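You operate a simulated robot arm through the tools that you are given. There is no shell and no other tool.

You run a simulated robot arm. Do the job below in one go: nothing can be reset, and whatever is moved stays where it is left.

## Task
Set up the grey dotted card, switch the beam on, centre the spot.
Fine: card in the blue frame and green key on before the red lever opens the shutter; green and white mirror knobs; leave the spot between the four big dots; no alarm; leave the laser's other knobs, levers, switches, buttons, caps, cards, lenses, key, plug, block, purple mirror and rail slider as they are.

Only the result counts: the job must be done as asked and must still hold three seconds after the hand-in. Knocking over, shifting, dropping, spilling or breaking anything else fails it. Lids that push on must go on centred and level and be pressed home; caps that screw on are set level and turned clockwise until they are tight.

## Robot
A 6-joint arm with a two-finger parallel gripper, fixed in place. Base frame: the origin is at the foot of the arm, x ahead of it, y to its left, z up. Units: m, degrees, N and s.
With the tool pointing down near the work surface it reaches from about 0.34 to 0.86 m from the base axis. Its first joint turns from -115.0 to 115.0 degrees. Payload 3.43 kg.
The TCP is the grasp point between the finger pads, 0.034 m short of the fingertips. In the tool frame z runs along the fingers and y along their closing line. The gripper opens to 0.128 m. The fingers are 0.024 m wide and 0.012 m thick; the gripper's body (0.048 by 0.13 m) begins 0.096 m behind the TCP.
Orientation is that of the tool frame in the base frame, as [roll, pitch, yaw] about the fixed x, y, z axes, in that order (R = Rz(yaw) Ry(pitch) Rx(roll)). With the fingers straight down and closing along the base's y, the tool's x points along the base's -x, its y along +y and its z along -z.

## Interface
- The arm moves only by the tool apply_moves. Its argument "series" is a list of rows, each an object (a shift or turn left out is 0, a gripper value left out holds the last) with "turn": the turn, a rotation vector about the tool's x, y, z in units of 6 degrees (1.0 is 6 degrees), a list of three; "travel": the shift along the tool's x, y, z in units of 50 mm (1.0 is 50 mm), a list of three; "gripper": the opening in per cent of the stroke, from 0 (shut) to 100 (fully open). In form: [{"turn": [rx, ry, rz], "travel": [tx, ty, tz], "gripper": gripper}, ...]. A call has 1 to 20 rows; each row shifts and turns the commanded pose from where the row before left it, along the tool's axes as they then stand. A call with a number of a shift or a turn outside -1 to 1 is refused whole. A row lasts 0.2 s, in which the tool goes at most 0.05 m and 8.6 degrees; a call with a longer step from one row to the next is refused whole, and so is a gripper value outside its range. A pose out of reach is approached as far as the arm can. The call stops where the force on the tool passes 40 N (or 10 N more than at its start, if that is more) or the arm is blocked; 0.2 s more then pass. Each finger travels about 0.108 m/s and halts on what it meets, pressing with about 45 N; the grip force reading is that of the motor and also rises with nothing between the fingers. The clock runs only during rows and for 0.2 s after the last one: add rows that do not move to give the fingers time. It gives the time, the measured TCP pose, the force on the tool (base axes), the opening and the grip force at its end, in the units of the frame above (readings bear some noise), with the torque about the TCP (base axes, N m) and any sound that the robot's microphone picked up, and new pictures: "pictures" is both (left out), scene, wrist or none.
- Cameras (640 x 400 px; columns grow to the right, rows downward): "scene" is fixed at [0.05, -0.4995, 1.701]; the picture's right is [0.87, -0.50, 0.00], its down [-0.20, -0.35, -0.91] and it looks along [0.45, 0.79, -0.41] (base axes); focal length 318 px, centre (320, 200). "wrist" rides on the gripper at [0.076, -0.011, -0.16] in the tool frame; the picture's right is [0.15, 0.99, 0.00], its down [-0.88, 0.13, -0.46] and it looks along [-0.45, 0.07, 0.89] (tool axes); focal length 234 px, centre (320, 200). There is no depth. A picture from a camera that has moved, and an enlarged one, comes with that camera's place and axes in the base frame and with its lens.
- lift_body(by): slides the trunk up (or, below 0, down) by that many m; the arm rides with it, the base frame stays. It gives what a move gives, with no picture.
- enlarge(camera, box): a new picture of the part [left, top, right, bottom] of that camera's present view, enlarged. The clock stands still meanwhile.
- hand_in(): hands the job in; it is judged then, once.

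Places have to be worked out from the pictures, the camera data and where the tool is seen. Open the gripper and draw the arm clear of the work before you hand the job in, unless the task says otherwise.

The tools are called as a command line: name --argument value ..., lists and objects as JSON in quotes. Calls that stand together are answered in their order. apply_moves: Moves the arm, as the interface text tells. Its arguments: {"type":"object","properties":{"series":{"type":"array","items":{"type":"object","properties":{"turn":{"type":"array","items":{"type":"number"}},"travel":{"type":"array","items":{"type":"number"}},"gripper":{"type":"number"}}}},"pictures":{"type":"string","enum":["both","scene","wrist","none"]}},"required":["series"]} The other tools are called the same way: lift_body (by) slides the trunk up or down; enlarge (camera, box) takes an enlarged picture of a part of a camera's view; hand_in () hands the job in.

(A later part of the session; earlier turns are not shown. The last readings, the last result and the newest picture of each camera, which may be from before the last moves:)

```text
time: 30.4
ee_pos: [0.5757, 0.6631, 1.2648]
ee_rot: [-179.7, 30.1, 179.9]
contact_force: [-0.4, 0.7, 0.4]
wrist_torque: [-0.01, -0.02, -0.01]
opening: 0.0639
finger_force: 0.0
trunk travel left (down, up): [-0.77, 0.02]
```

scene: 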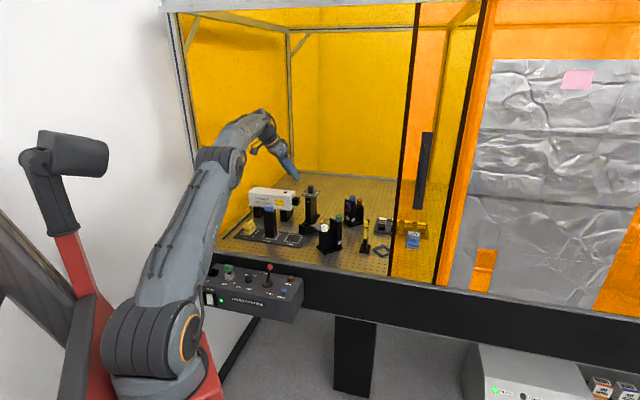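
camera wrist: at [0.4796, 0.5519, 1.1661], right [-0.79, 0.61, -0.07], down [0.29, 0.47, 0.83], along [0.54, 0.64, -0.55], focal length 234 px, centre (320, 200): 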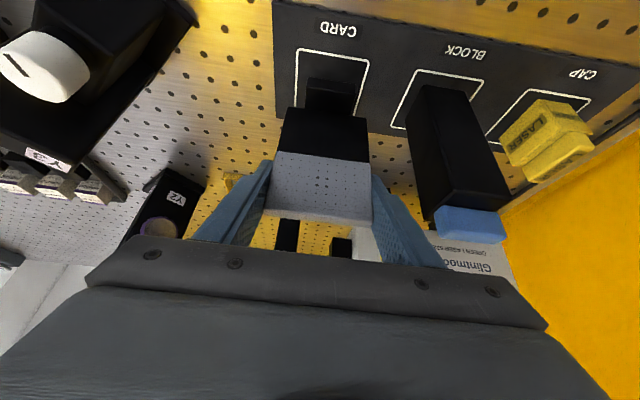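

The opening fell to 0.064 m with no grip force, so the card has left the gripper during the turn. I look for where it went.

enlarge --camera "scene" --box '[200, 100, 420, 280]'

enlarge --camera "scene" --box '[240, 100, 340, 260]'

enlarge --camera "wrist" --box '[0, 0, 640, 400]'

```text
2.22 times, centred on (310, 190) of scene
camera zoom: at [0.05, -0.4995, 1.701], right [0.87, -0.5, 0.0], down [-0.2, -0.35, -0.91], along [0.45, 0.79, -0.41], focal length 706 px, centre (342, 222)
```

zoom: 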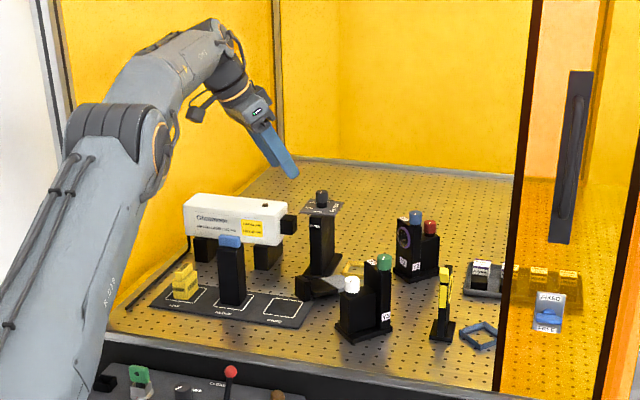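

```text
2.50 times, centred on (290, 180) of scene
camera zoom: at [0.05, -0.4995, 1.701], right [0.87, -0.5, 0.0], down [-0.2, -0.35, -0.91], along [0.45, 0.79, -0.41], focal length 794 px, centre (395, 250)
```

zoom: 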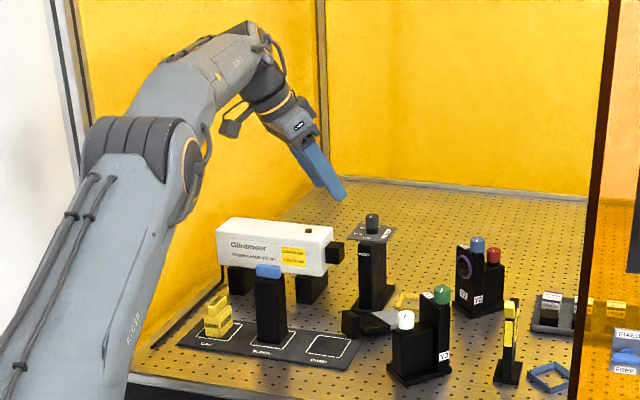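

```text
1.00 times, centred on (320, 200) of wrist (not enlarged: the box is as wide or as high as the picture)
camera zoom: at [0.4288, 0.6514, 1.3667], right [-0.12, 0.99, -0.08], down [0.53, 0.13, 0.84], along [0.84, 0.06, -0.54], focal length 234 px, centre (320, 200)
```

zoom: 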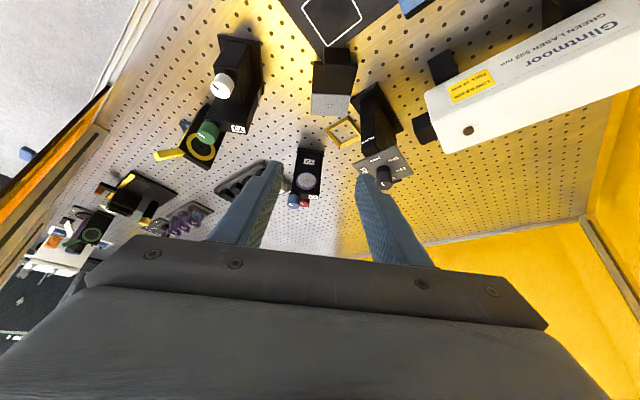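

The card has fallen and lies on the bench just in front of the filter and beside the yellow frame. I look closely at how it lies and whether anything else was touched.

enlarge --camera "scene" --box '[290, 180, 370, 250]'

enlarge --camera "wrist" --box '[280, 30, 420, 200]'

enlarge --camera "wrist" --box '[140, 20, 360, 220]'

```text
5.71 times, centred on (330, 215) of scene
camera zoom: at [0.05, -0.4995, 1.701], right [0.87, -0.5, 0.0], down [-0.2, -0.35, -0.91], along [0.45, 0.79, -0.41], focal length 1816 px, centre (263, 114)
```

zoom: 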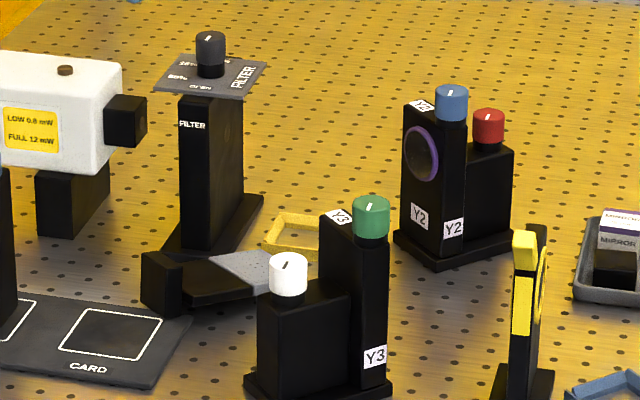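

```text
2.35 times, centred on (350, 115) of wrist
camera zoom: at [0.4288, 0.6514, 1.3667], right [-0.12, 0.99, -0.08], down [0.53, 0.13, 0.84], along [0.84, 0.06, -0.54], focal length 551 px, centre (249, 400)
```

zoom: 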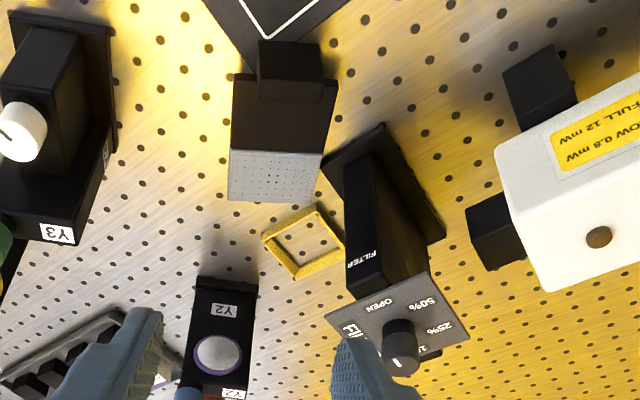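

```text
2.00 times, centred on (250, 120) of wrist
camera zoom: at [0.4288, 0.6514, 1.3667], right [-0.12, 0.99, -0.08], down [0.53, 0.13, 0.84], along [0.84, 0.06, -0.54], focal length 468 px, centre (460, 360)
```

zoom: 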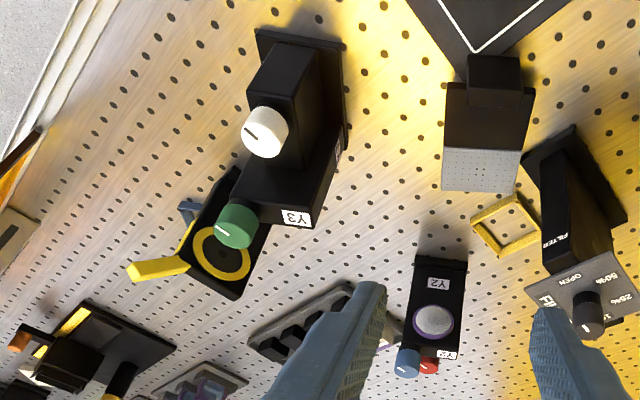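

The card lies dotted face up, base end toward the robot, next to the filter base and the yellow frame. I zoom further to work out its exact attitude.

enlarge --camera "scene" --box '[300, 205, 345, 240]'

enlarge --camera "wrist" --box '[325, 40, 395, 120]'

enlarge --camera "wrist" --box '[300, 80, 380, 150]'

```text
11.43 times, centred on (322, 222) of scene
camera zoom: at [0.05, -0.4995, 1.701], right [0.87, -0.5, 0.0], down [-0.2, -0.35, -0.91], along [0.45, 0.79, -0.41], focal length 3632 px, centre (291, -57)
```

zoom: 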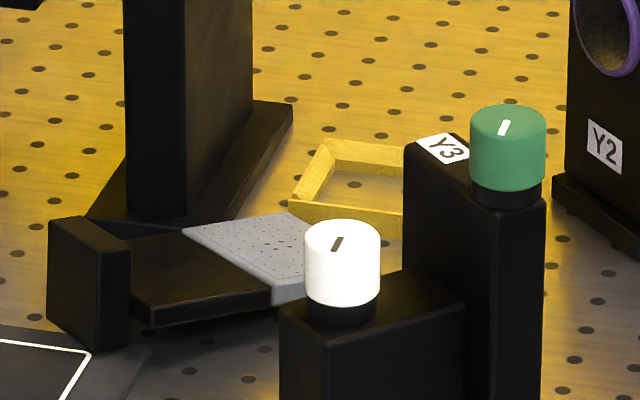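

```text
5.00 times, centred on (360, 80) of wrist
camera zoom: at [0.4288, 0.6514, 1.3667], right [-0.12, 0.99, -0.08], down [0.53, 0.13, 0.84], along [0.84, 0.06, -0.54], focal length 1171 px, centre (120, 800)
```

zoom: 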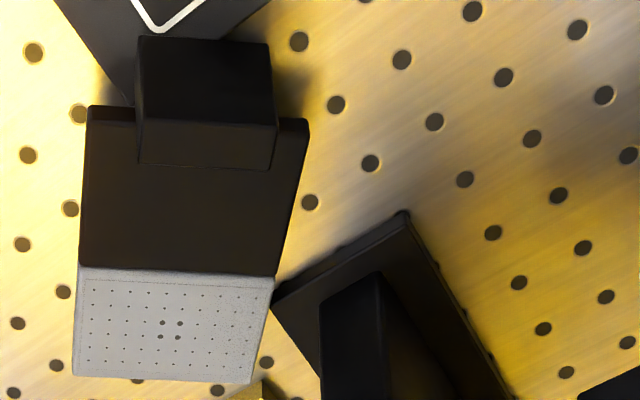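

```text
5.71 times, centred on (340, 115) of wrist
camera zoom: at [0.4288, 0.6514, 1.3667], right [-0.12, 0.99, -0.08], down [0.53, 0.13, 0.84], along [0.84, 0.06, -0.54], focal length 1338 px, centre (206, 686)
```

zoom: 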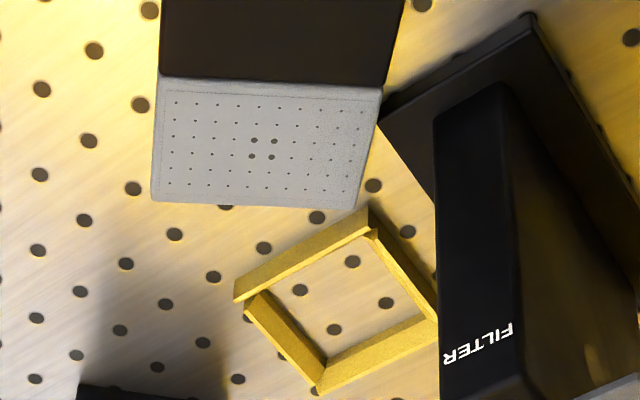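

The card lies flat on its back, axis along +x, base at x≈0.62, y-centre≈0.678. Everything else looks untouched. My plan is to re-grip it near its base, move it to open bench closer to the robot, then stand it up. I open to 0.09 m and move above the base end.

apply_moves --series '[{"travel": [0.0855, 0.07, 0.788], "gripper": 70}, {"travel": [0.0855, 0.07, 0.788]}, {"travel": [0.0855, 0.07, 0.788]}, {"travel": [0.0855, 0.07, 0.788]}, {}]' --pictures "both"

enlarge --camera "wrist" --box '[240, 20, 440, 200]'

enlarge --camera "scene" --box '[260, 170, 360, 250]'

```text
time: 31.6
ee_pos: [0.6367, 0.6689, 1.1171]
ee_rot: [-179.8, 30.1, -180.0]
contact_force: [0.5, 0.7, -0.7]
wrist_torque: [-0.04, -0.01, 0.0]
opening: 0.0896
finger_force: 0.1
out of reach, approached as far as the arm can: row 4
trunk travel left (down, up): [-0.77, 0.02]
camera wrist: at [0.4889, 0.6575, 1.2195], right [-0.13, 0.99, -0.08], down [0.53, 0.13, 0.84], along [0.84, 0.06, -0.54], focal length 234 px, centre (320, 200)
```

scene: 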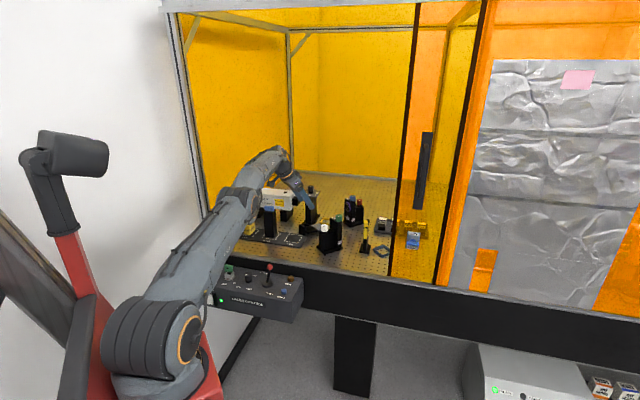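
wrist: 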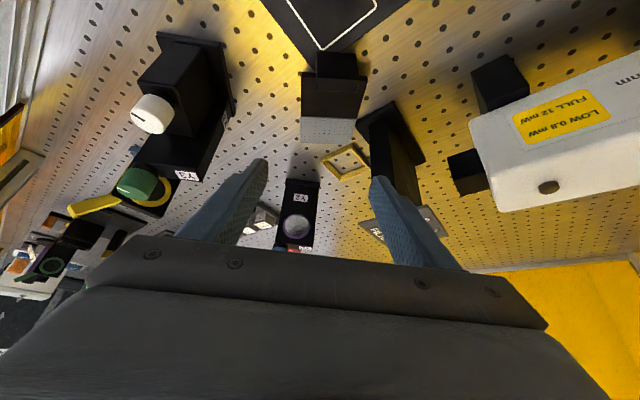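

```text
2.22 times, centred on (340, 110) of wrist
camera zoom: at [0.4889, 0.6575, 1.2195], right [-0.13, 0.99, -0.08], down [0.53, 0.13, 0.84], along [0.84, 0.06, -0.54], focal length 520 px, centre (276, 400)
```

zoom: 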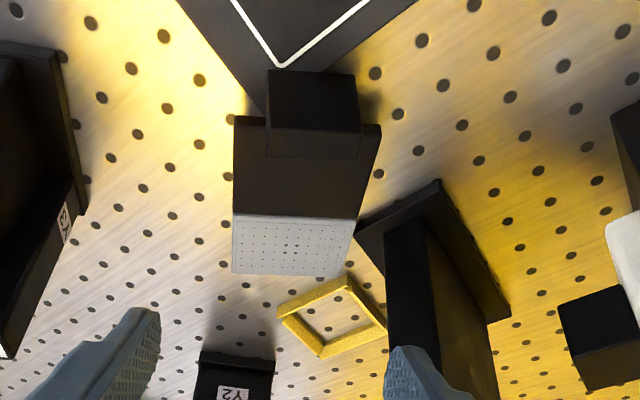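

```text
5.00 times, centred on (310, 210) of scene
camera zoom: at [0.05, -0.4995, 1.701], right [0.87, -0.5, 0.0], down [-0.2, -0.35, -0.91], along [0.45, 0.79, -0.41], focal length 1589 px, centre (370, 150)
```

zoom: 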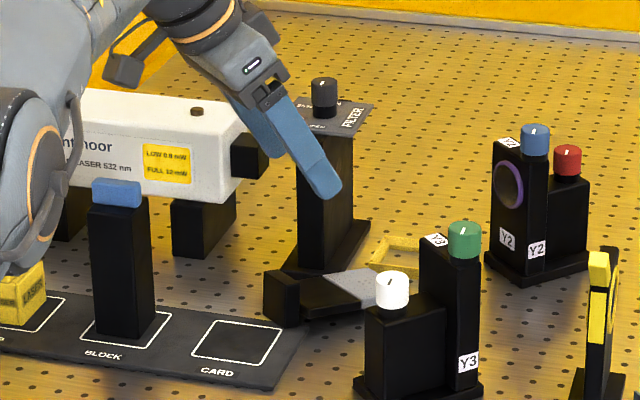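

That spot is at the reach limit because the shoulder is too high. I raise the hand, drop the trunk by 0.2 m, and turn the tool 4° to match the card's slight skew.

apply_moves --series '[{"travel": [-0.4, 0, -0.693]}, {"travel": [-0.4, 0, -0.693]}, {"travel": [-0.4, 0, -0.693]}, {"turn": [-0.333, 0, -0.577]}, {}]' --pictures "none"

lift_body --by -0.2

apply_moves --series '[{}]' --pictures "both"

enlarge --camera "wrist" --box '[240, 20, 440, 200]'

```text
time: 32.9
ee_pos: [0.6227, 0.6597, 1.2336]
ee_rot: [-179.7, 29.8, -176.1]
contact_force: [0.4, -0.4, -0.8]
wrist_torque: [0.0, 0.0, 0.02]
opening: 0.0894
finger_force: 0.0
out of reach, approached as far as the arm can: row 1, 2, 3, 4
trunk travel left (down, up): [-0.77, 0.02]
```

```text
time: 35.0
ee_pos: [0.6761, 0.6602, 1.0351]
ee_rot: [-179.6, 29.9, -176.0]
contact_force: [-0.4, 0.1, 0.1]
wrist_torque: [-0.01, 0.01, -0.01]
opening: 0.0898
finger_force: 0.0
trunk travel left (down, up): [-0.57, 0.22]
```

```text
time: 35.4
ee_pos: [0.6768, 0.6631, 1.0352]
ee_rot: [-179.6, 29.9, -176.0]
contact_force: [-0.3, 0.1, 0.6]
wrist_torque: [0.02, -0.01, -0.02]
opening: 0.0897
finger_force: 0.0
trunk travel left (down, up): [-0.57, 0.22]
camera wrist: at [0.5307, 0.6392, 1.137], right [-0.19, 0.98, -0.08], down [0.53, 0.17, 0.83], along [0.83, 0.12, -0.55], focal length 234 px, centre (320, 200)
```

scene: 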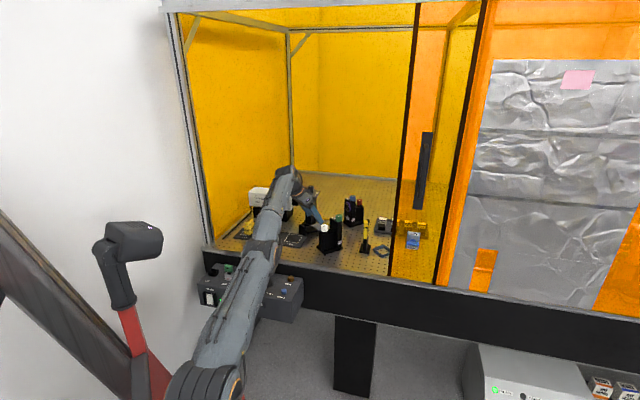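
wrist: 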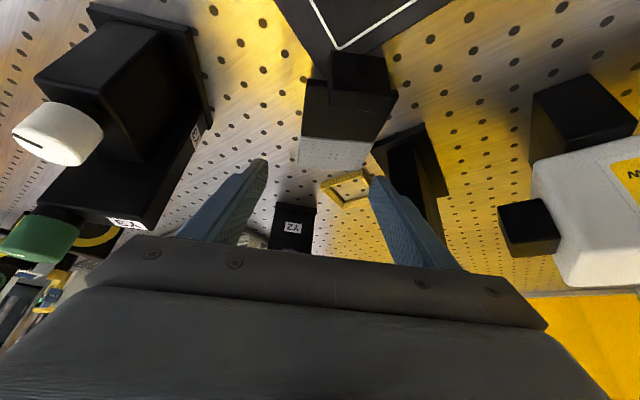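

```text
2.22 times, centred on (340, 110) of wrist
camera zoom: at [0.5307, 0.6392, 1.137], right [-0.19, 0.98, -0.08], down [0.53, 0.17, 0.83], along [0.83, 0.12, -0.55], focal length 520 px, centre (276, 400)
```

zoom: 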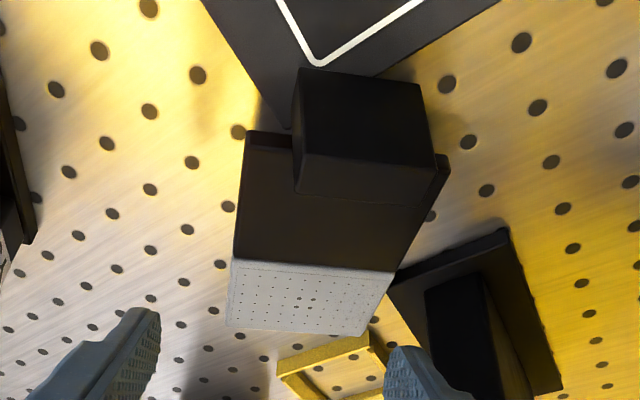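

The hand is at (0.677, 0.663, 1.035). The card's near-base edge runs from (0.638, 0.636) to (0.630, 0.711), skewed about 6°. I shift back to x≈0.64, add 2° of yaw, and lower the tips beside the plate near its base.

apply_moves --series '[{"travel": [0.626, 0.21, -0.362]}, {"turn": [-0.167, 0, -0.289]}, {"travel": [0.16, 0, 0.275]}, {"travel": [0.16, 0, 0.275]}, {}]' --pictures "wrist"

enlarge --camera "wrist" --box '[220, 20, 440, 210]'

```text
time: 36.6
ee_pos: [0.6531, 0.6886, 1.0083]
ee_rot: [-179.5, 29.8, -174.0]
contact_force: [-0.4, -0.4, 0.1]
wrist_torque: [0.02, 0.0, 0.0]
opening: 0.0897
finger_force: 0.0
out of reach, approached as far as the arm can: row 1, 3, 4
trunk travel left (down, up): [-0.57, 0.22]
camera wrist: at [0.5079, 0.6623, 1.1104], right [-0.23, 0.97, -0.08], down [0.52, 0.19, 0.83], along [0.82, 0.15, -0.55], focal length 234 px, centre (320, 200)
```

wrist: 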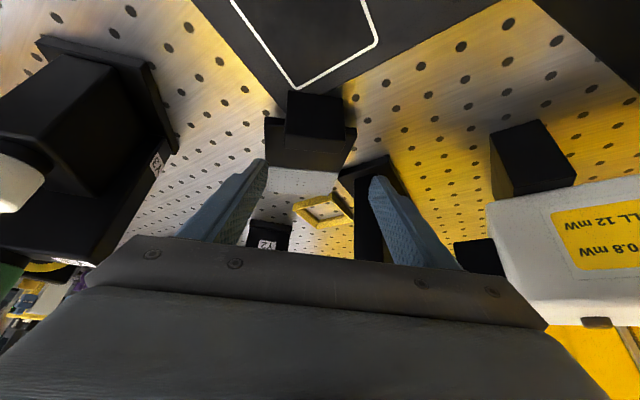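

```text
2.11 times, centred on (330, 115) of wrist
camera zoom: at [0.5079, 0.6623, 1.1104], right [-0.23, 0.97, -0.08], down [0.52, 0.19, 0.83], along [0.82, 0.15, -0.55], focal length 493 px, centre (299, 379)
```

zoom: 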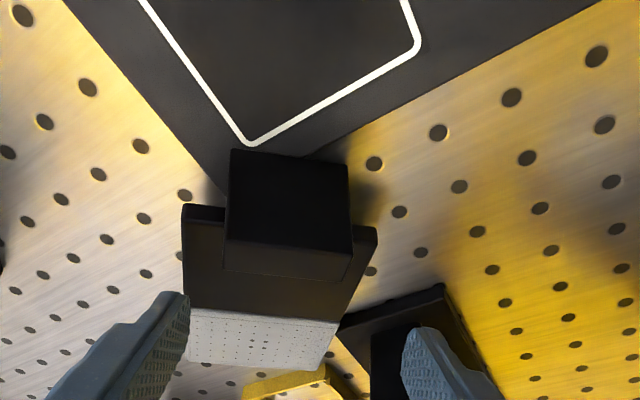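

The arm flagged limits and sits at (0.653, 0.689, 1.008), off my intended point. I test a small lateral correction to see how it responds before going lower.

apply_moves --series '[{"travel": [0, -0.3, 0]}, {}]' --pictures "none"

```text
time: 37.2
ee_pos: [0.6608, 0.6831, 1.0108]
ee_rot: [-179.6, 29.8, -174.0]
contact_force: [-0.4, 0.5, -0.1]
wrist_torque: [-0.02, -0.02, -0.01]
opening: 0.0898
finger_force: 0.0
out of reach, approached as far as the arm can: row 1
trunk travel left (down, up): [-0.57, 0.22]
```

The hand slides tangentially but won't come inward, so the elbow is probably stretched straight. I retract up and back to get out of that condition and watch the readings.

apply_moves --series '[{"travel": [0, 0, -0.9]}, {"travel": [0, 0, -0.9]}, {"travel": [0, 0, -0.9]}, {"travel": [0, 0, -0.9]}, {}]' --pictures "scene"

enlarge --camera "scene" --box '[160, 120, 400, 400]'

```text
time: 38.4
ee_pos: [0.5749, 0.6806, 1.1704]
ee_rot: [-179.6, 29.9, -174.0]
contact_force: [-0.2, 0.1, 0.0]
wrist_torque: [0.01, 0.0, -0.01]
opening: 0.0896
finger_force: 0.2
out of reach, approached as far as the arm can: row 1, 2
trunk travel left (down, up): [-0.57, 0.22]
```

scene: 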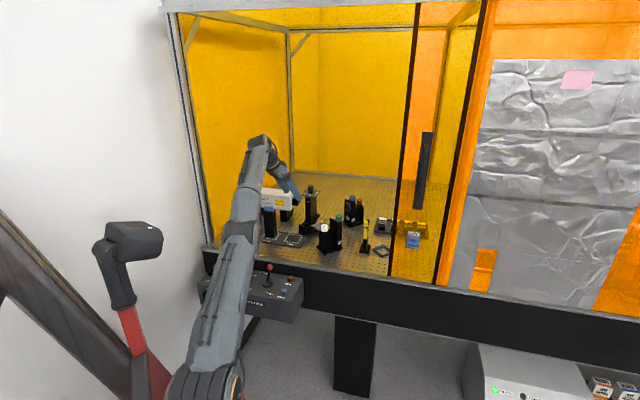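

```text
1.43 times, centred on (280, 260) of scene
camera zoom: at [0.05, -0.4995, 1.701], right [0.87, -0.5, 0.0], down [-0.2, -0.35, -0.91], along [0.45, 0.79, -0.41], focal length 454 px, centre (377, 114)
```

zoom: 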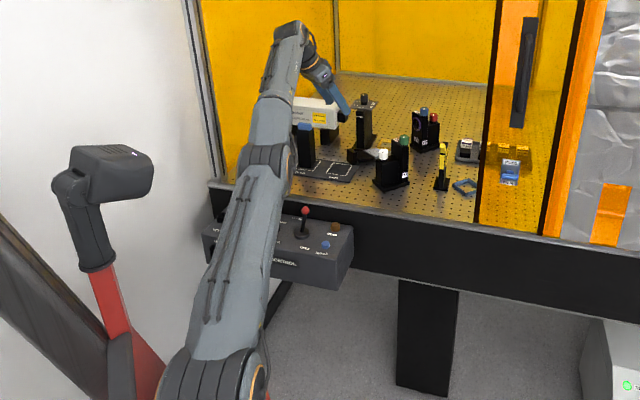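

Retracting cleared the limit, so the earlier spot was simply at full stretch. A slightly larger tilt of 35° keeps the wrist closer, so I approach the card's base end that way, stopping above it to check.

apply_moves --series '[{"turn": [0, -0.85, 0]}, {"travel": [0.123, -0.08, 0.71]}, {"travel": [0.123, -0.08, 0.71]}, {"travel": [0.123, -0.08, 0.71]}, {"travel": [0.123, -0.08, 0.71]}, {}]' --pictures "wrist"

enlarge --camera "wrist" --box '[220, 20, 440, 210]'

```text
time: 39.8
ee_pos: [0.6529, 0.6951, 1.0508]
ee_rot: [-179.6, 35.0, -174.0]
contact_force: [0.6, -0.3, 0.6]
wrist_torque: [-0.01, 0.01, -0.04]
opening: 0.0897
finger_force: 0.0
out of reach, approached as far as the arm can: row 1, 2, 3, 4
trunk travel left (down, up): [-0.57, 0.22]
camera wrist: at [0.4997, 0.6678, 1.1394], right [-0.22, 0.97, -0.09], down [0.44, 0.18, 0.88], along [0.87, 0.15, -0.47], focal length 234 px, centre (320, 200)
```

wrist: 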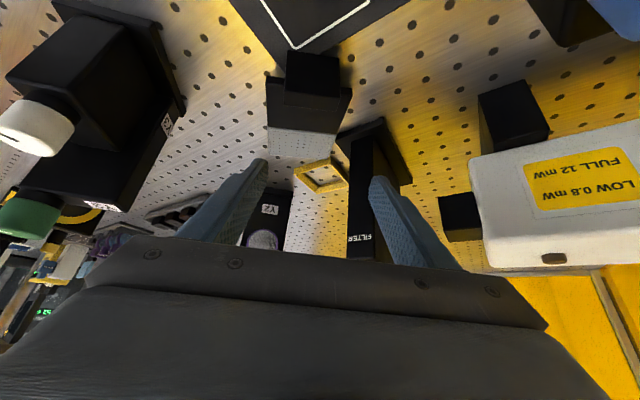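

```text
2.11 times, centred on (330, 115) of wrist
camera zoom: at [0.4997, 0.6678, 1.1394], right [-0.22, 0.97, -0.09], down [0.44, 0.18, 0.88], along [0.87, 0.15, -0.47], focal length 493 px, centre (299, 379)
```

zoom: 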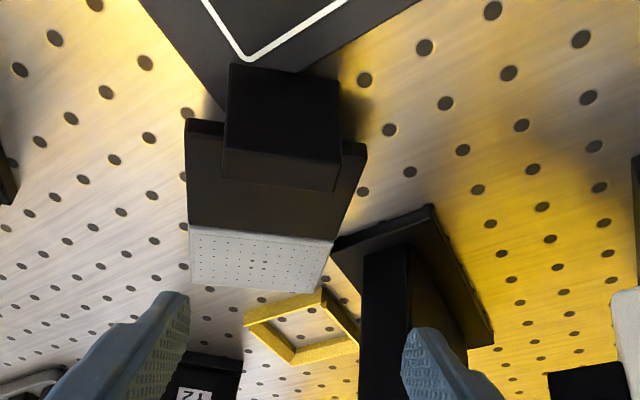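

The flagged tilt and the picture suggest the elbow flipped to the low side after being straightened. I raise the trunk for free space, stretch out high, then come down and in, so the elbow goes back to the upper configuration.

lift_body --by 0.2

apply_moves --series '[{"travel": [-0.43, 0, -0.614]}, {"travel": [-0.43, 0, -0.614]}, {"travel": [-0.43, 0, -0.614]}, {"travel": [-0.492, 0, 0.344]}, {"travel": [-0.492, 0, 0.344]}, {}]' --pictures "scene"

```text
time: 42.0
ee_pos: [0.6076, 0.6927, 1.2483]
ee_rot: [-179.7, 35.0, -174.0]
contact_force: [0.0, -0.8, 0.6]
wrist_torque: [0.0, 0.01, 0.0]
opening: 0.0894
finger_force: 0.0
trunk travel left (down, up): [-0.77, 0.02]
```

```text
time: 43.4
ee_pos: [0.6227, 0.651, 1.3346]
ee_rot: [-179.7, 34.9, -173.9]
contact_force: [0.0, 0.4, -0.4]
wrist_torque: [0.01, -0.01, -0.01]
opening: 0.0896
finger_force: 0.0
out of reach, approached as far as the arm can: row 1, 2, 3, 4, 5
trunk travel left (down, up): [-0.77, 0.02]
```

scene: 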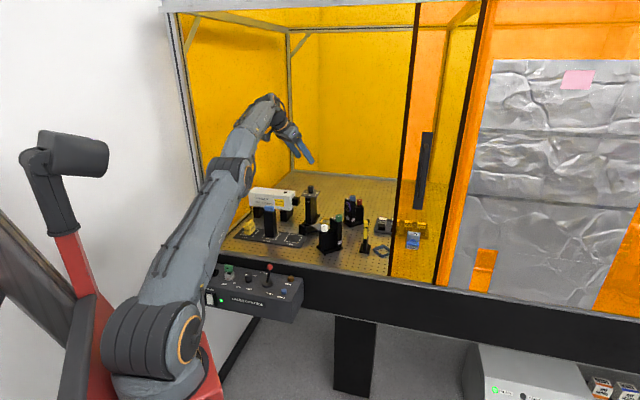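

The arm looks fully straight. Moving downward and inward should bend the elbow upward again, so I try that here where the space is clear.

apply_moves --series '[{"travel": [0.287, 0, 0.41]}, {"travel": [0.672, 0, 0.262]}, {"travel": [0.672, 0, 0.262]}, {"travel": [0.672, 0, 0.262]}, {"travel": [0.672, 0, 0.262]}, {}]' --pictures "scene"

```text
time: 44.8
ee_pos: [0.5431, 0.6401, 1.1893]
ee_rot: [-179.7, 35.1, -174.0]
contact_force: [0.4, -0.1, 0.0]
wrist_torque: [0.03, 0.01, 0.01]
opening: 0.0898
finger_force: 0.1
trunk travel left (down, up): [-0.77, 0.02]
```

scene: 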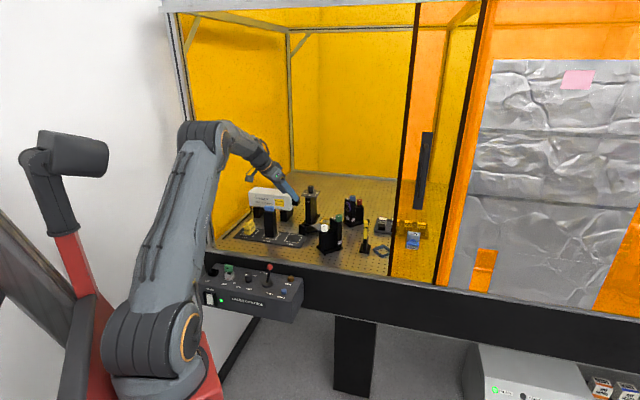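

The elbow is up again and nothing is flagged. I approach the point above the card's base end once more, stopping at z≈1.03.

apply_moves --series '[{"travel": [0.047, 0.084, 0.745]}, {"travel": [0.047, 0.084, 0.745]}, {"travel": [0.047, 0.084, 0.745]}, {"travel": [0.047, 0.084, 0.745]}, {"travel": [0.047, 0.084, 0.745]}, {}]' --pictures "wrist"

enlarge --camera "wrist" --box '[220, 20, 440, 210]'

```text
time: 46.2
ee_pos: [0.6375, 0.6687, 1.0304]
ee_rot: [-179.6, 35.0, -173.9]
contact_force: [-0.4, -0.2, -0.5]
wrist_torque: [0.01, -0.04, 0.05]
opening: 0.0894
finger_force: 0.0
trunk travel left (down, up): [-0.77, 0.02]
camera wrist: at [0.4838, 0.6418, 1.1179], right [-0.22, 0.97, -0.09], down [0.44, 0.18, 0.88], along [0.87, 0.15, -0.47], focal length 234 px, centre (320, 200)
```

wrist: 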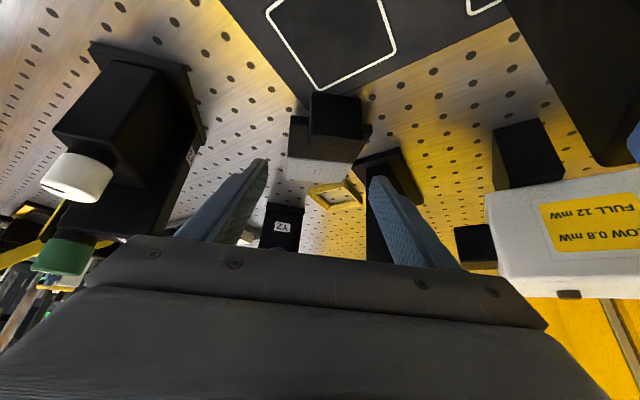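

```text
2.11 times, centred on (330, 115) of wrist
camera zoom: at [0.4838, 0.6418, 1.1179], right [-0.22, 0.97, -0.09], down [0.44, 0.18, 0.88], along [0.87, 0.15, -0.47], focal length 493 px, centre (299, 379)
```

zoom: 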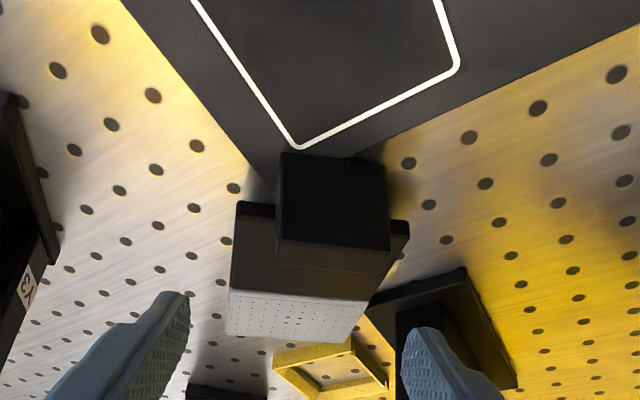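

The hand is now exactly where planned and the card's edge lies between the fingers. I open slightly more for clearance and descend beside the plate.

apply_moves --series '[{"gripper": 76}, {"travel": [0.166, 0, 0.2375]}, {"travel": [0.166, 0, 0.2375]}, {"travel": [0.166, 0, 0.2375]}, {"travel": [0.166, 0, 0.2375]}, {}]' --pictures "both"

enlarge --camera "wrist" --box '[220, 60, 440, 250]'

enlarge --camera "scene" --box '[260, 170, 360, 250]'

```text
time: 47.6
ee_pos: [0.6387, 0.6712, 0.9721]
ee_rot: [-179.6, 35.0, -174.0]
contact_force: [0.1, 0.1, 0.4]
wrist_torque: [0.0, 0.0, 0.01]
opening: 0.0972
finger_force: 0.0
trunk travel left (down, up): [-0.77, 0.02]
camera wrist: at [0.4849, 0.6431, 1.0604], right [-0.22, 0.97, -0.09], down [0.44, 0.18, 0.88], along [0.87, 0.15, -0.47], focal length 234 px, centre (320, 200)
```

scene: 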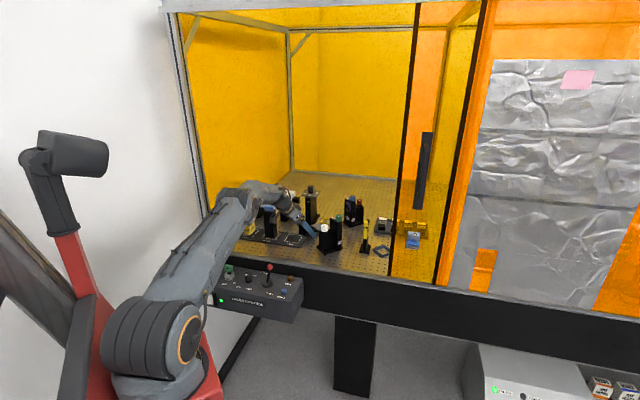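
wrist: 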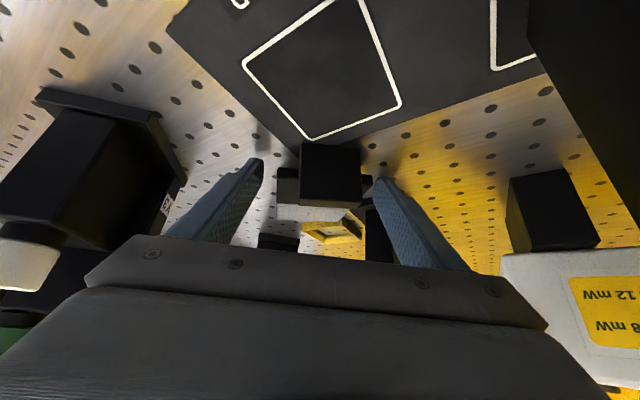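

```text
2.11 times, centred on (330, 155) of wrist
camera zoom: at [0.4849, 0.6431, 1.0604], right [-0.22, 0.97, -0.09], down [0.44, 0.18, 0.88], along [0.87, 0.15, -0.47], focal length 493 px, centre (299, 295)
```

zoom: 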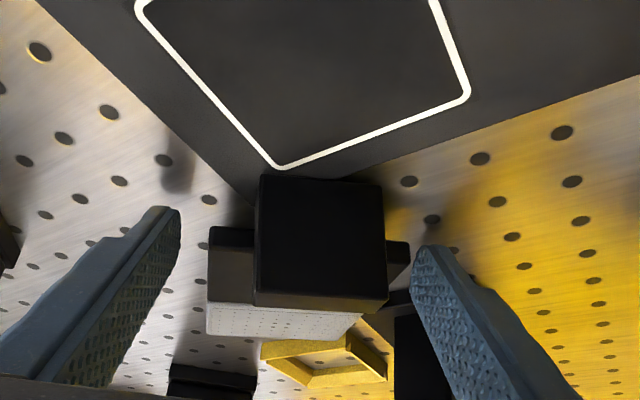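

```text
5.00 times, centred on (310, 210) of scene
camera zoom: at [0.05, -0.4995, 1.701], right [0.87, -0.5, 0.0], down [-0.2, -0.35, -0.91], along [0.45, 0.79, -0.41], focal length 1589 px, centre (370, 150)
```

zoom: 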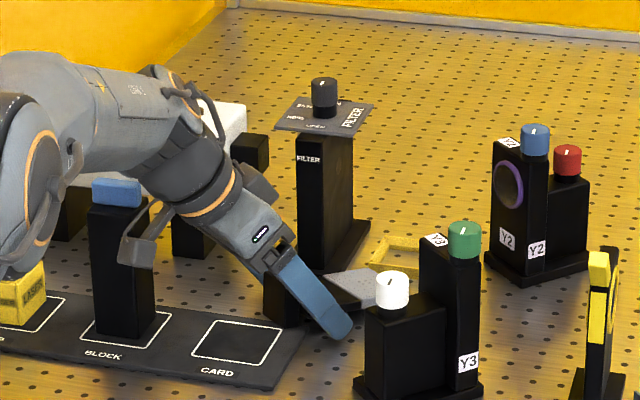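

The tips are beside the plate at z≈0.972 with no contact. I close the gripper gently onto the plate edges.

apply_moves --series '[{"gripper": 66}, {"gripper": 60}, {"gripper": 50}, {"gripper": 50}, {"gripper": 50}]' --pictures "wrist"

enlarge --camera "wrist" --box '[220, 60, 440, 250]'

```text
time: 48.8
ee_pos: [0.6388, 0.6714, 0.9722]
ee_rot: [-179.7, 35.0, -174.0]
contact_force: [-0.4, 1.0, 0.1]
wrist_torque: [0.02, 0.04, -0.01]
opening: 0.0772
finger_force: 45.0
trunk travel left (down, up): [-0.77, 0.02]
camera wrist: at [0.4848, 0.6432, 1.0607], right [-0.22, 0.97, -0.09], down [0.44, 0.18, 0.88], along [0.87, 0.15, -0.47], focal length 234 px, centre (320, 200)
```

wrist: 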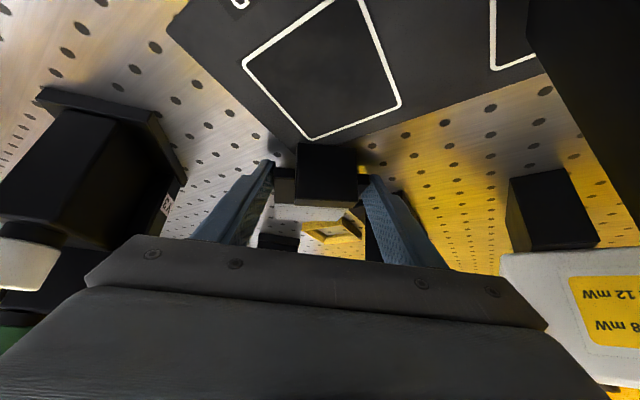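

```text
2.11 times, centred on (330, 155) of wrist
camera zoom: at [0.4848, 0.6432, 1.0607], right [-0.22, 0.97, -0.09], down [0.44, 0.18, 0.88], along [0.87, 0.15, -0.47], focal length 493 px, centre (299, 295)
```

zoom: 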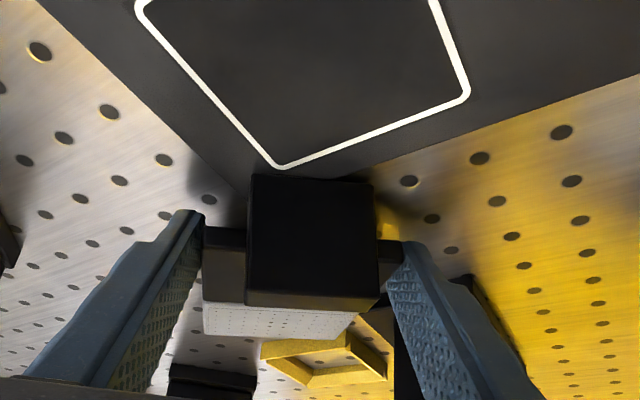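

The plate is gripped (opening 0.077 m, 45 N). I lift slowly by 30 mm and check.

apply_moves --series '[{"travel": [-0.086, 0, -0.123]}, {"travel": [-0.086, 0, -0.123]}, {"travel": [-0.086, 0, -0.123]}, {"travel": [-0.086, 0, -0.123]}, {}]' --pictures "both"

enlarge --camera "wrist" --box '[220, 60, 440, 250]'

enlarge --camera "scene" --box '[260, 170, 360, 250]'

```text
time: 50.0
ee_pos: [0.6373, 0.6703, 1.0018]
ee_rot: [-179.7, 35.0, -174.0]
contact_force: [0.0, -0.3, -1.4]
wrist_torque: [0.0, -0.02, 0.0]
opening: 0.0771
finger_force: 45.3
trunk travel left (down, up): [-0.77, 0.02]
camera wrist: at [0.4834, 0.6431, 1.0904], right [-0.22, 0.97, -0.09], down [0.44, 0.18, 0.88], along [0.87, 0.15, -0.47], focal length 234 px, centre (320, 200)
```

scene: 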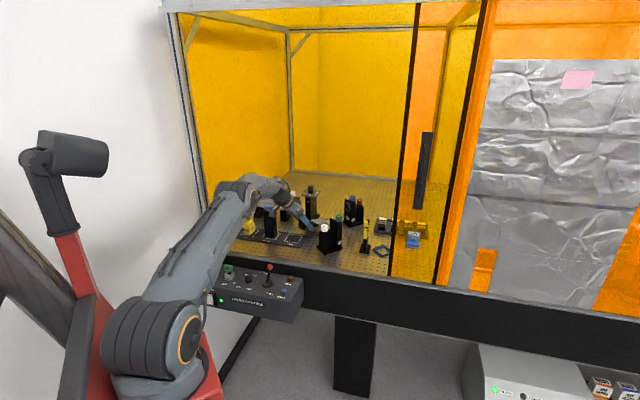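
wrist: 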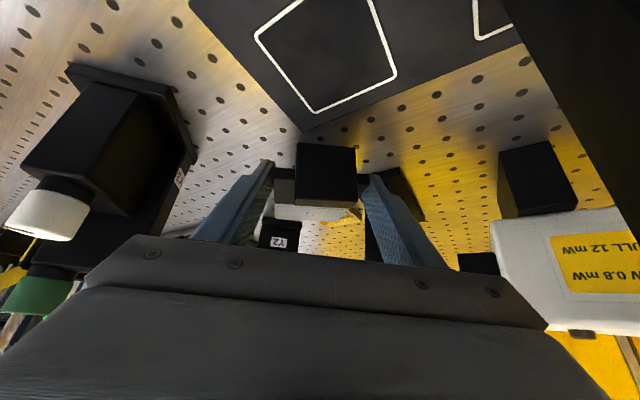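

```text
2.11 times, centred on (330, 155) of wrist
camera zoom: at [0.4834, 0.6431, 1.0904], right [-0.22, 0.97, -0.09], down [0.44, 0.18, 0.88], along [0.87, 0.15, -0.47], focal length 493 px, centre (299, 295)
```

zoom: 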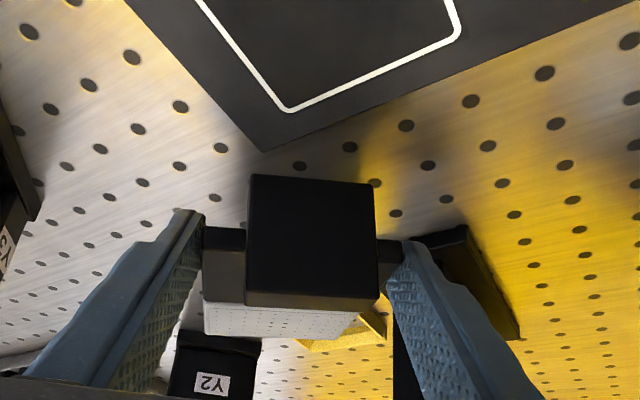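

```text
5.00 times, centred on (310, 210) of scene
camera zoom: at [0.05, -0.4995, 1.701], right [0.87, -0.5, 0.0], down [-0.2, -0.35, -0.91], along [0.45, 0.79, -0.41], focal length 1589 px, centre (370, 150)
```

zoom: 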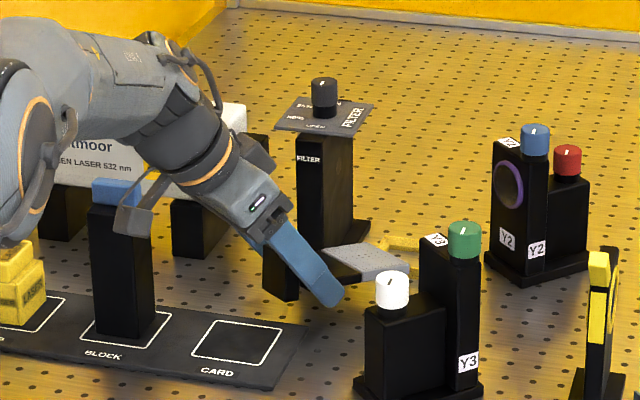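

The card is held level, base end toward the robot. I carry it low, first sideways and then back toward the bench front, to an open patch near (0.49, 0.57).

apply_moves --series '[{"travel": [0, -0.33, 0]}, {"travel": [0, -0.33, 0]}, {"travel": [0, -0.33, 0]}, {"travel": [0, -0.33, 0]}, {"travel": [0, -0.33, 0]}, {"travel": [0.314, 0, -0.22]}, {"travel": [0.314, 0, -0.22]}, {"travel": [0.314, 0, -0.22]}, {"travel": [0.314, 0, -0.22]}, {"travel": [0.314, 0, -0.22]}, {"travel": [0.314, 0, -0.22]}, {"travel": [0.314, 0, -0.22]}, {"travel": [0.314, 0, -0.22]}, {}]' --pictures "both"

enlarge --camera "wrist" --box '[200, 40, 460, 250]'

enlarge --camera "scene" --box '[230, 170, 350, 290]'

```text
time: 53.0
ee_pos: [0.4934, 0.5739, 1.0021]
ee_rot: [-179.7, 35.1, -174.0]
contact_force: [0.7, 0.3, -1.2]
wrist_torque: [-0.03, 0.01, 0.0]
opening: 0.0766
finger_force: 45.0
trunk travel left (down, up): [-0.77, 0.02]
camera wrist: at [0.3396, 0.5456, 1.0898], right [-0.22, 0.97, -0.09], down [0.44, 0.18, 0.88], along [0.87, 0.15, -0.47], focal length 234 px, centre (320, 200)
```

scene: 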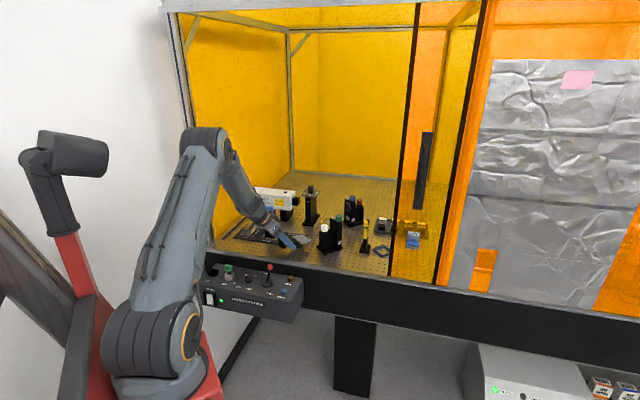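
wrist: 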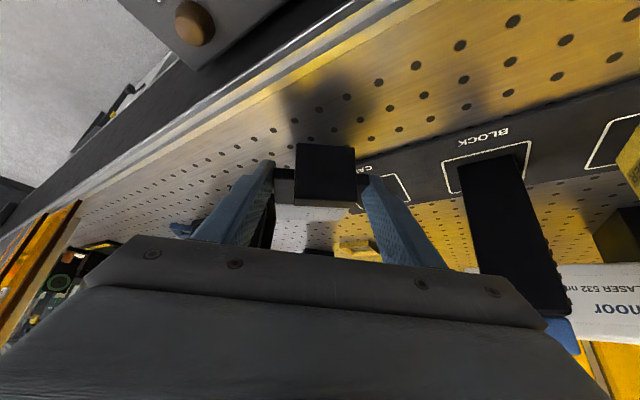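

```text
1.90 times, centred on (330, 145) of wrist
camera zoom: at [0.3396, 0.5456, 1.0898], right [-0.22, 0.97, -0.09], down [0.44, 0.18, 0.88], along [0.87, 0.15, -0.47], focal length 446 px, centre (301, 305)
```

zoom: 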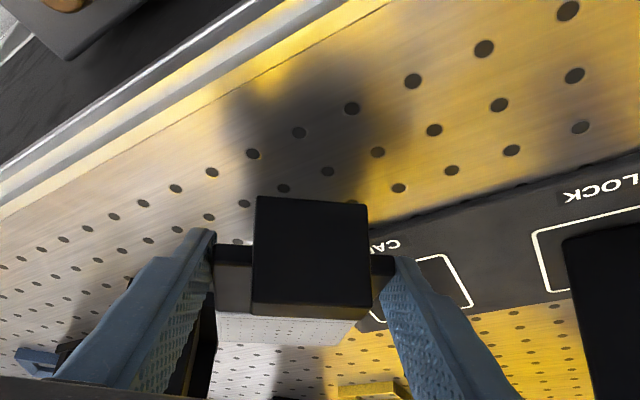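

```text
3.33 times, centred on (290, 230) of scene
camera zoom: at [0.05, -0.4995, 1.701], right [0.87, -0.5, 0.0], down [-0.2, -0.35, -0.91], along [0.45, 0.79, -0.41], focal length 1059 px, centre (420, 100)
```

zoom: 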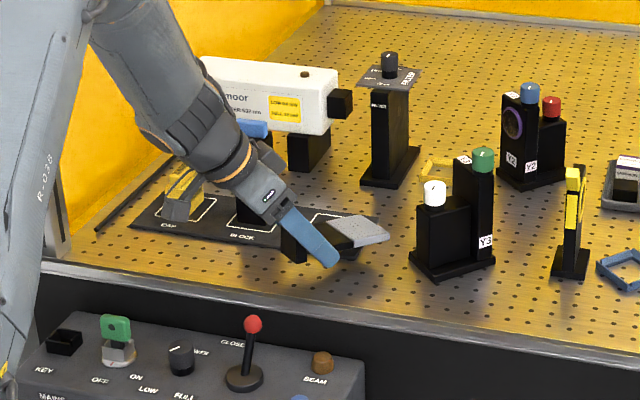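

The card travelled well. I lower it 30 mm onto the bench here and release.

apply_moves --series '[{"travel": [0.086, 0, 0.123]}, {"travel": [0.086, 0, 0.123]}, {"travel": [0.086, 0, 0.123]}, {"travel": [0.086, 0, 0.123]}, {}]' --pictures "wrist"

```text
time: 54.2
ee_pos: [0.4927, 0.5719, 0.9745]
ee_rot: [-179.7, 35.1, -174.0]
contact_force: [1.2, -1.5, 8.0]
wrist_torque: [0.39, -1.05, -0.26]
opening: 0.0756
finger_force: 45.0
trunk travel left (down, up): [-0.77, 0.02]
camera wrist: at [0.3396, 0.545, 1.061], right [-0.22, 0.97, -0.09], down [0.44, 0.18, 0.88], along [0.87, 0.15, -0.47], focal length 234 px, centre (320, 200)
```

wrist: 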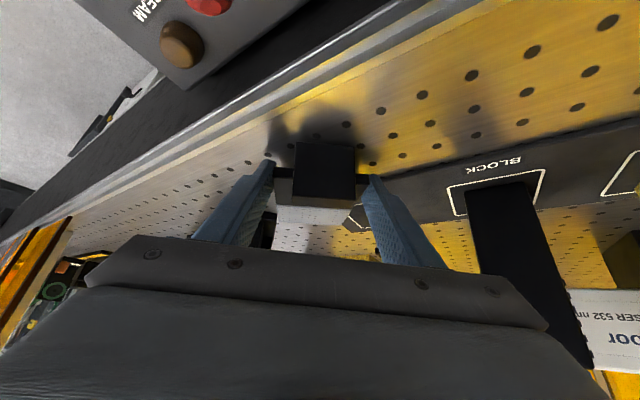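

Contact at 8 N confirms it touches down. I open the fingers and rise straight up.

apply_moves --series '[{"gripper": 72}, {"gripper": 72}, {"travel": [-0.287, 0, -0.41]}, {"travel": [-0.287, 0, -0.41]}, {"travel": [-0.287, 0, -0.41]}, {"travel": [-0.287, 0, -0.41]}, {"travel": [-0.287, 0, -0.41]}, {"travel": [-0.287, 0, -0.41]}, {}]' --pictures "wrist"

enlarge --camera "wrist" --box '[200, 20, 440, 210]'

enlarge --camera "scene" --box '[230, 170, 350, 290]'

```text
time: 56.2
ee_pos: [0.4917, 0.5751, 1.1223]
ee_rot: [-179.7, 35.0, -174.1]
contact_force: [0.3, -0.4, 0.7]
wrist_torque: [0.03, 0.0, 0.0]
opening: 0.0919
finger_force: 0.2
trunk travel left (down, up): [-0.77, 0.02]
camera wrist: at [0.3389, 0.5461, 1.2105], right [-0.22, 0.97, -0.09], down [0.44, 0.18, 0.88], along [0.87, 0.15, -0.47], focal length 234 px, centre (320, 200)
```

wrist: 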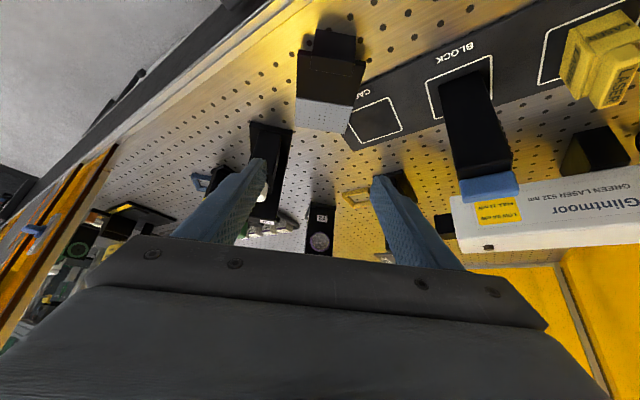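

```text
2.11 times, centred on (320, 115) of wrist
camera zoom: at [0.3389, 0.5461, 1.2105], right [-0.22, 0.97, -0.09], down [0.44, 0.18, 0.88], along [0.87, 0.15, -0.47], focal length 493 px, centre (320, 379)
```

zoom: 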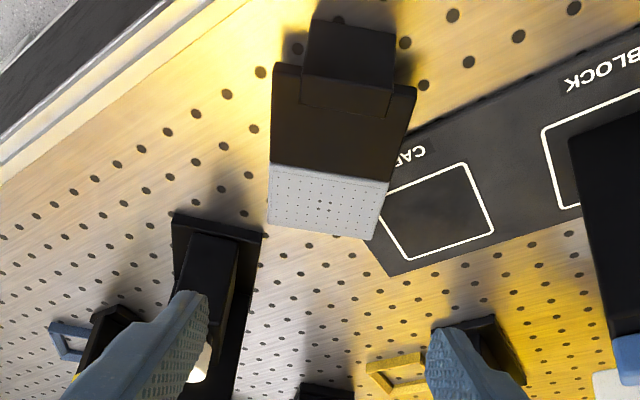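

```text
3.33 times, centred on (290, 230) of scene
camera zoom: at [0.05, -0.4995, 1.701], right [0.87, -0.5, 0.0], down [-0.2, -0.35, -0.91], along [0.45, 0.79, -0.41], focal length 1059 px, centre (420, 100)
```

zoom: 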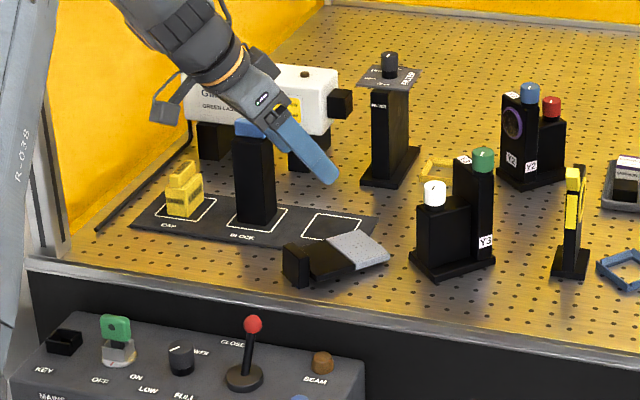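

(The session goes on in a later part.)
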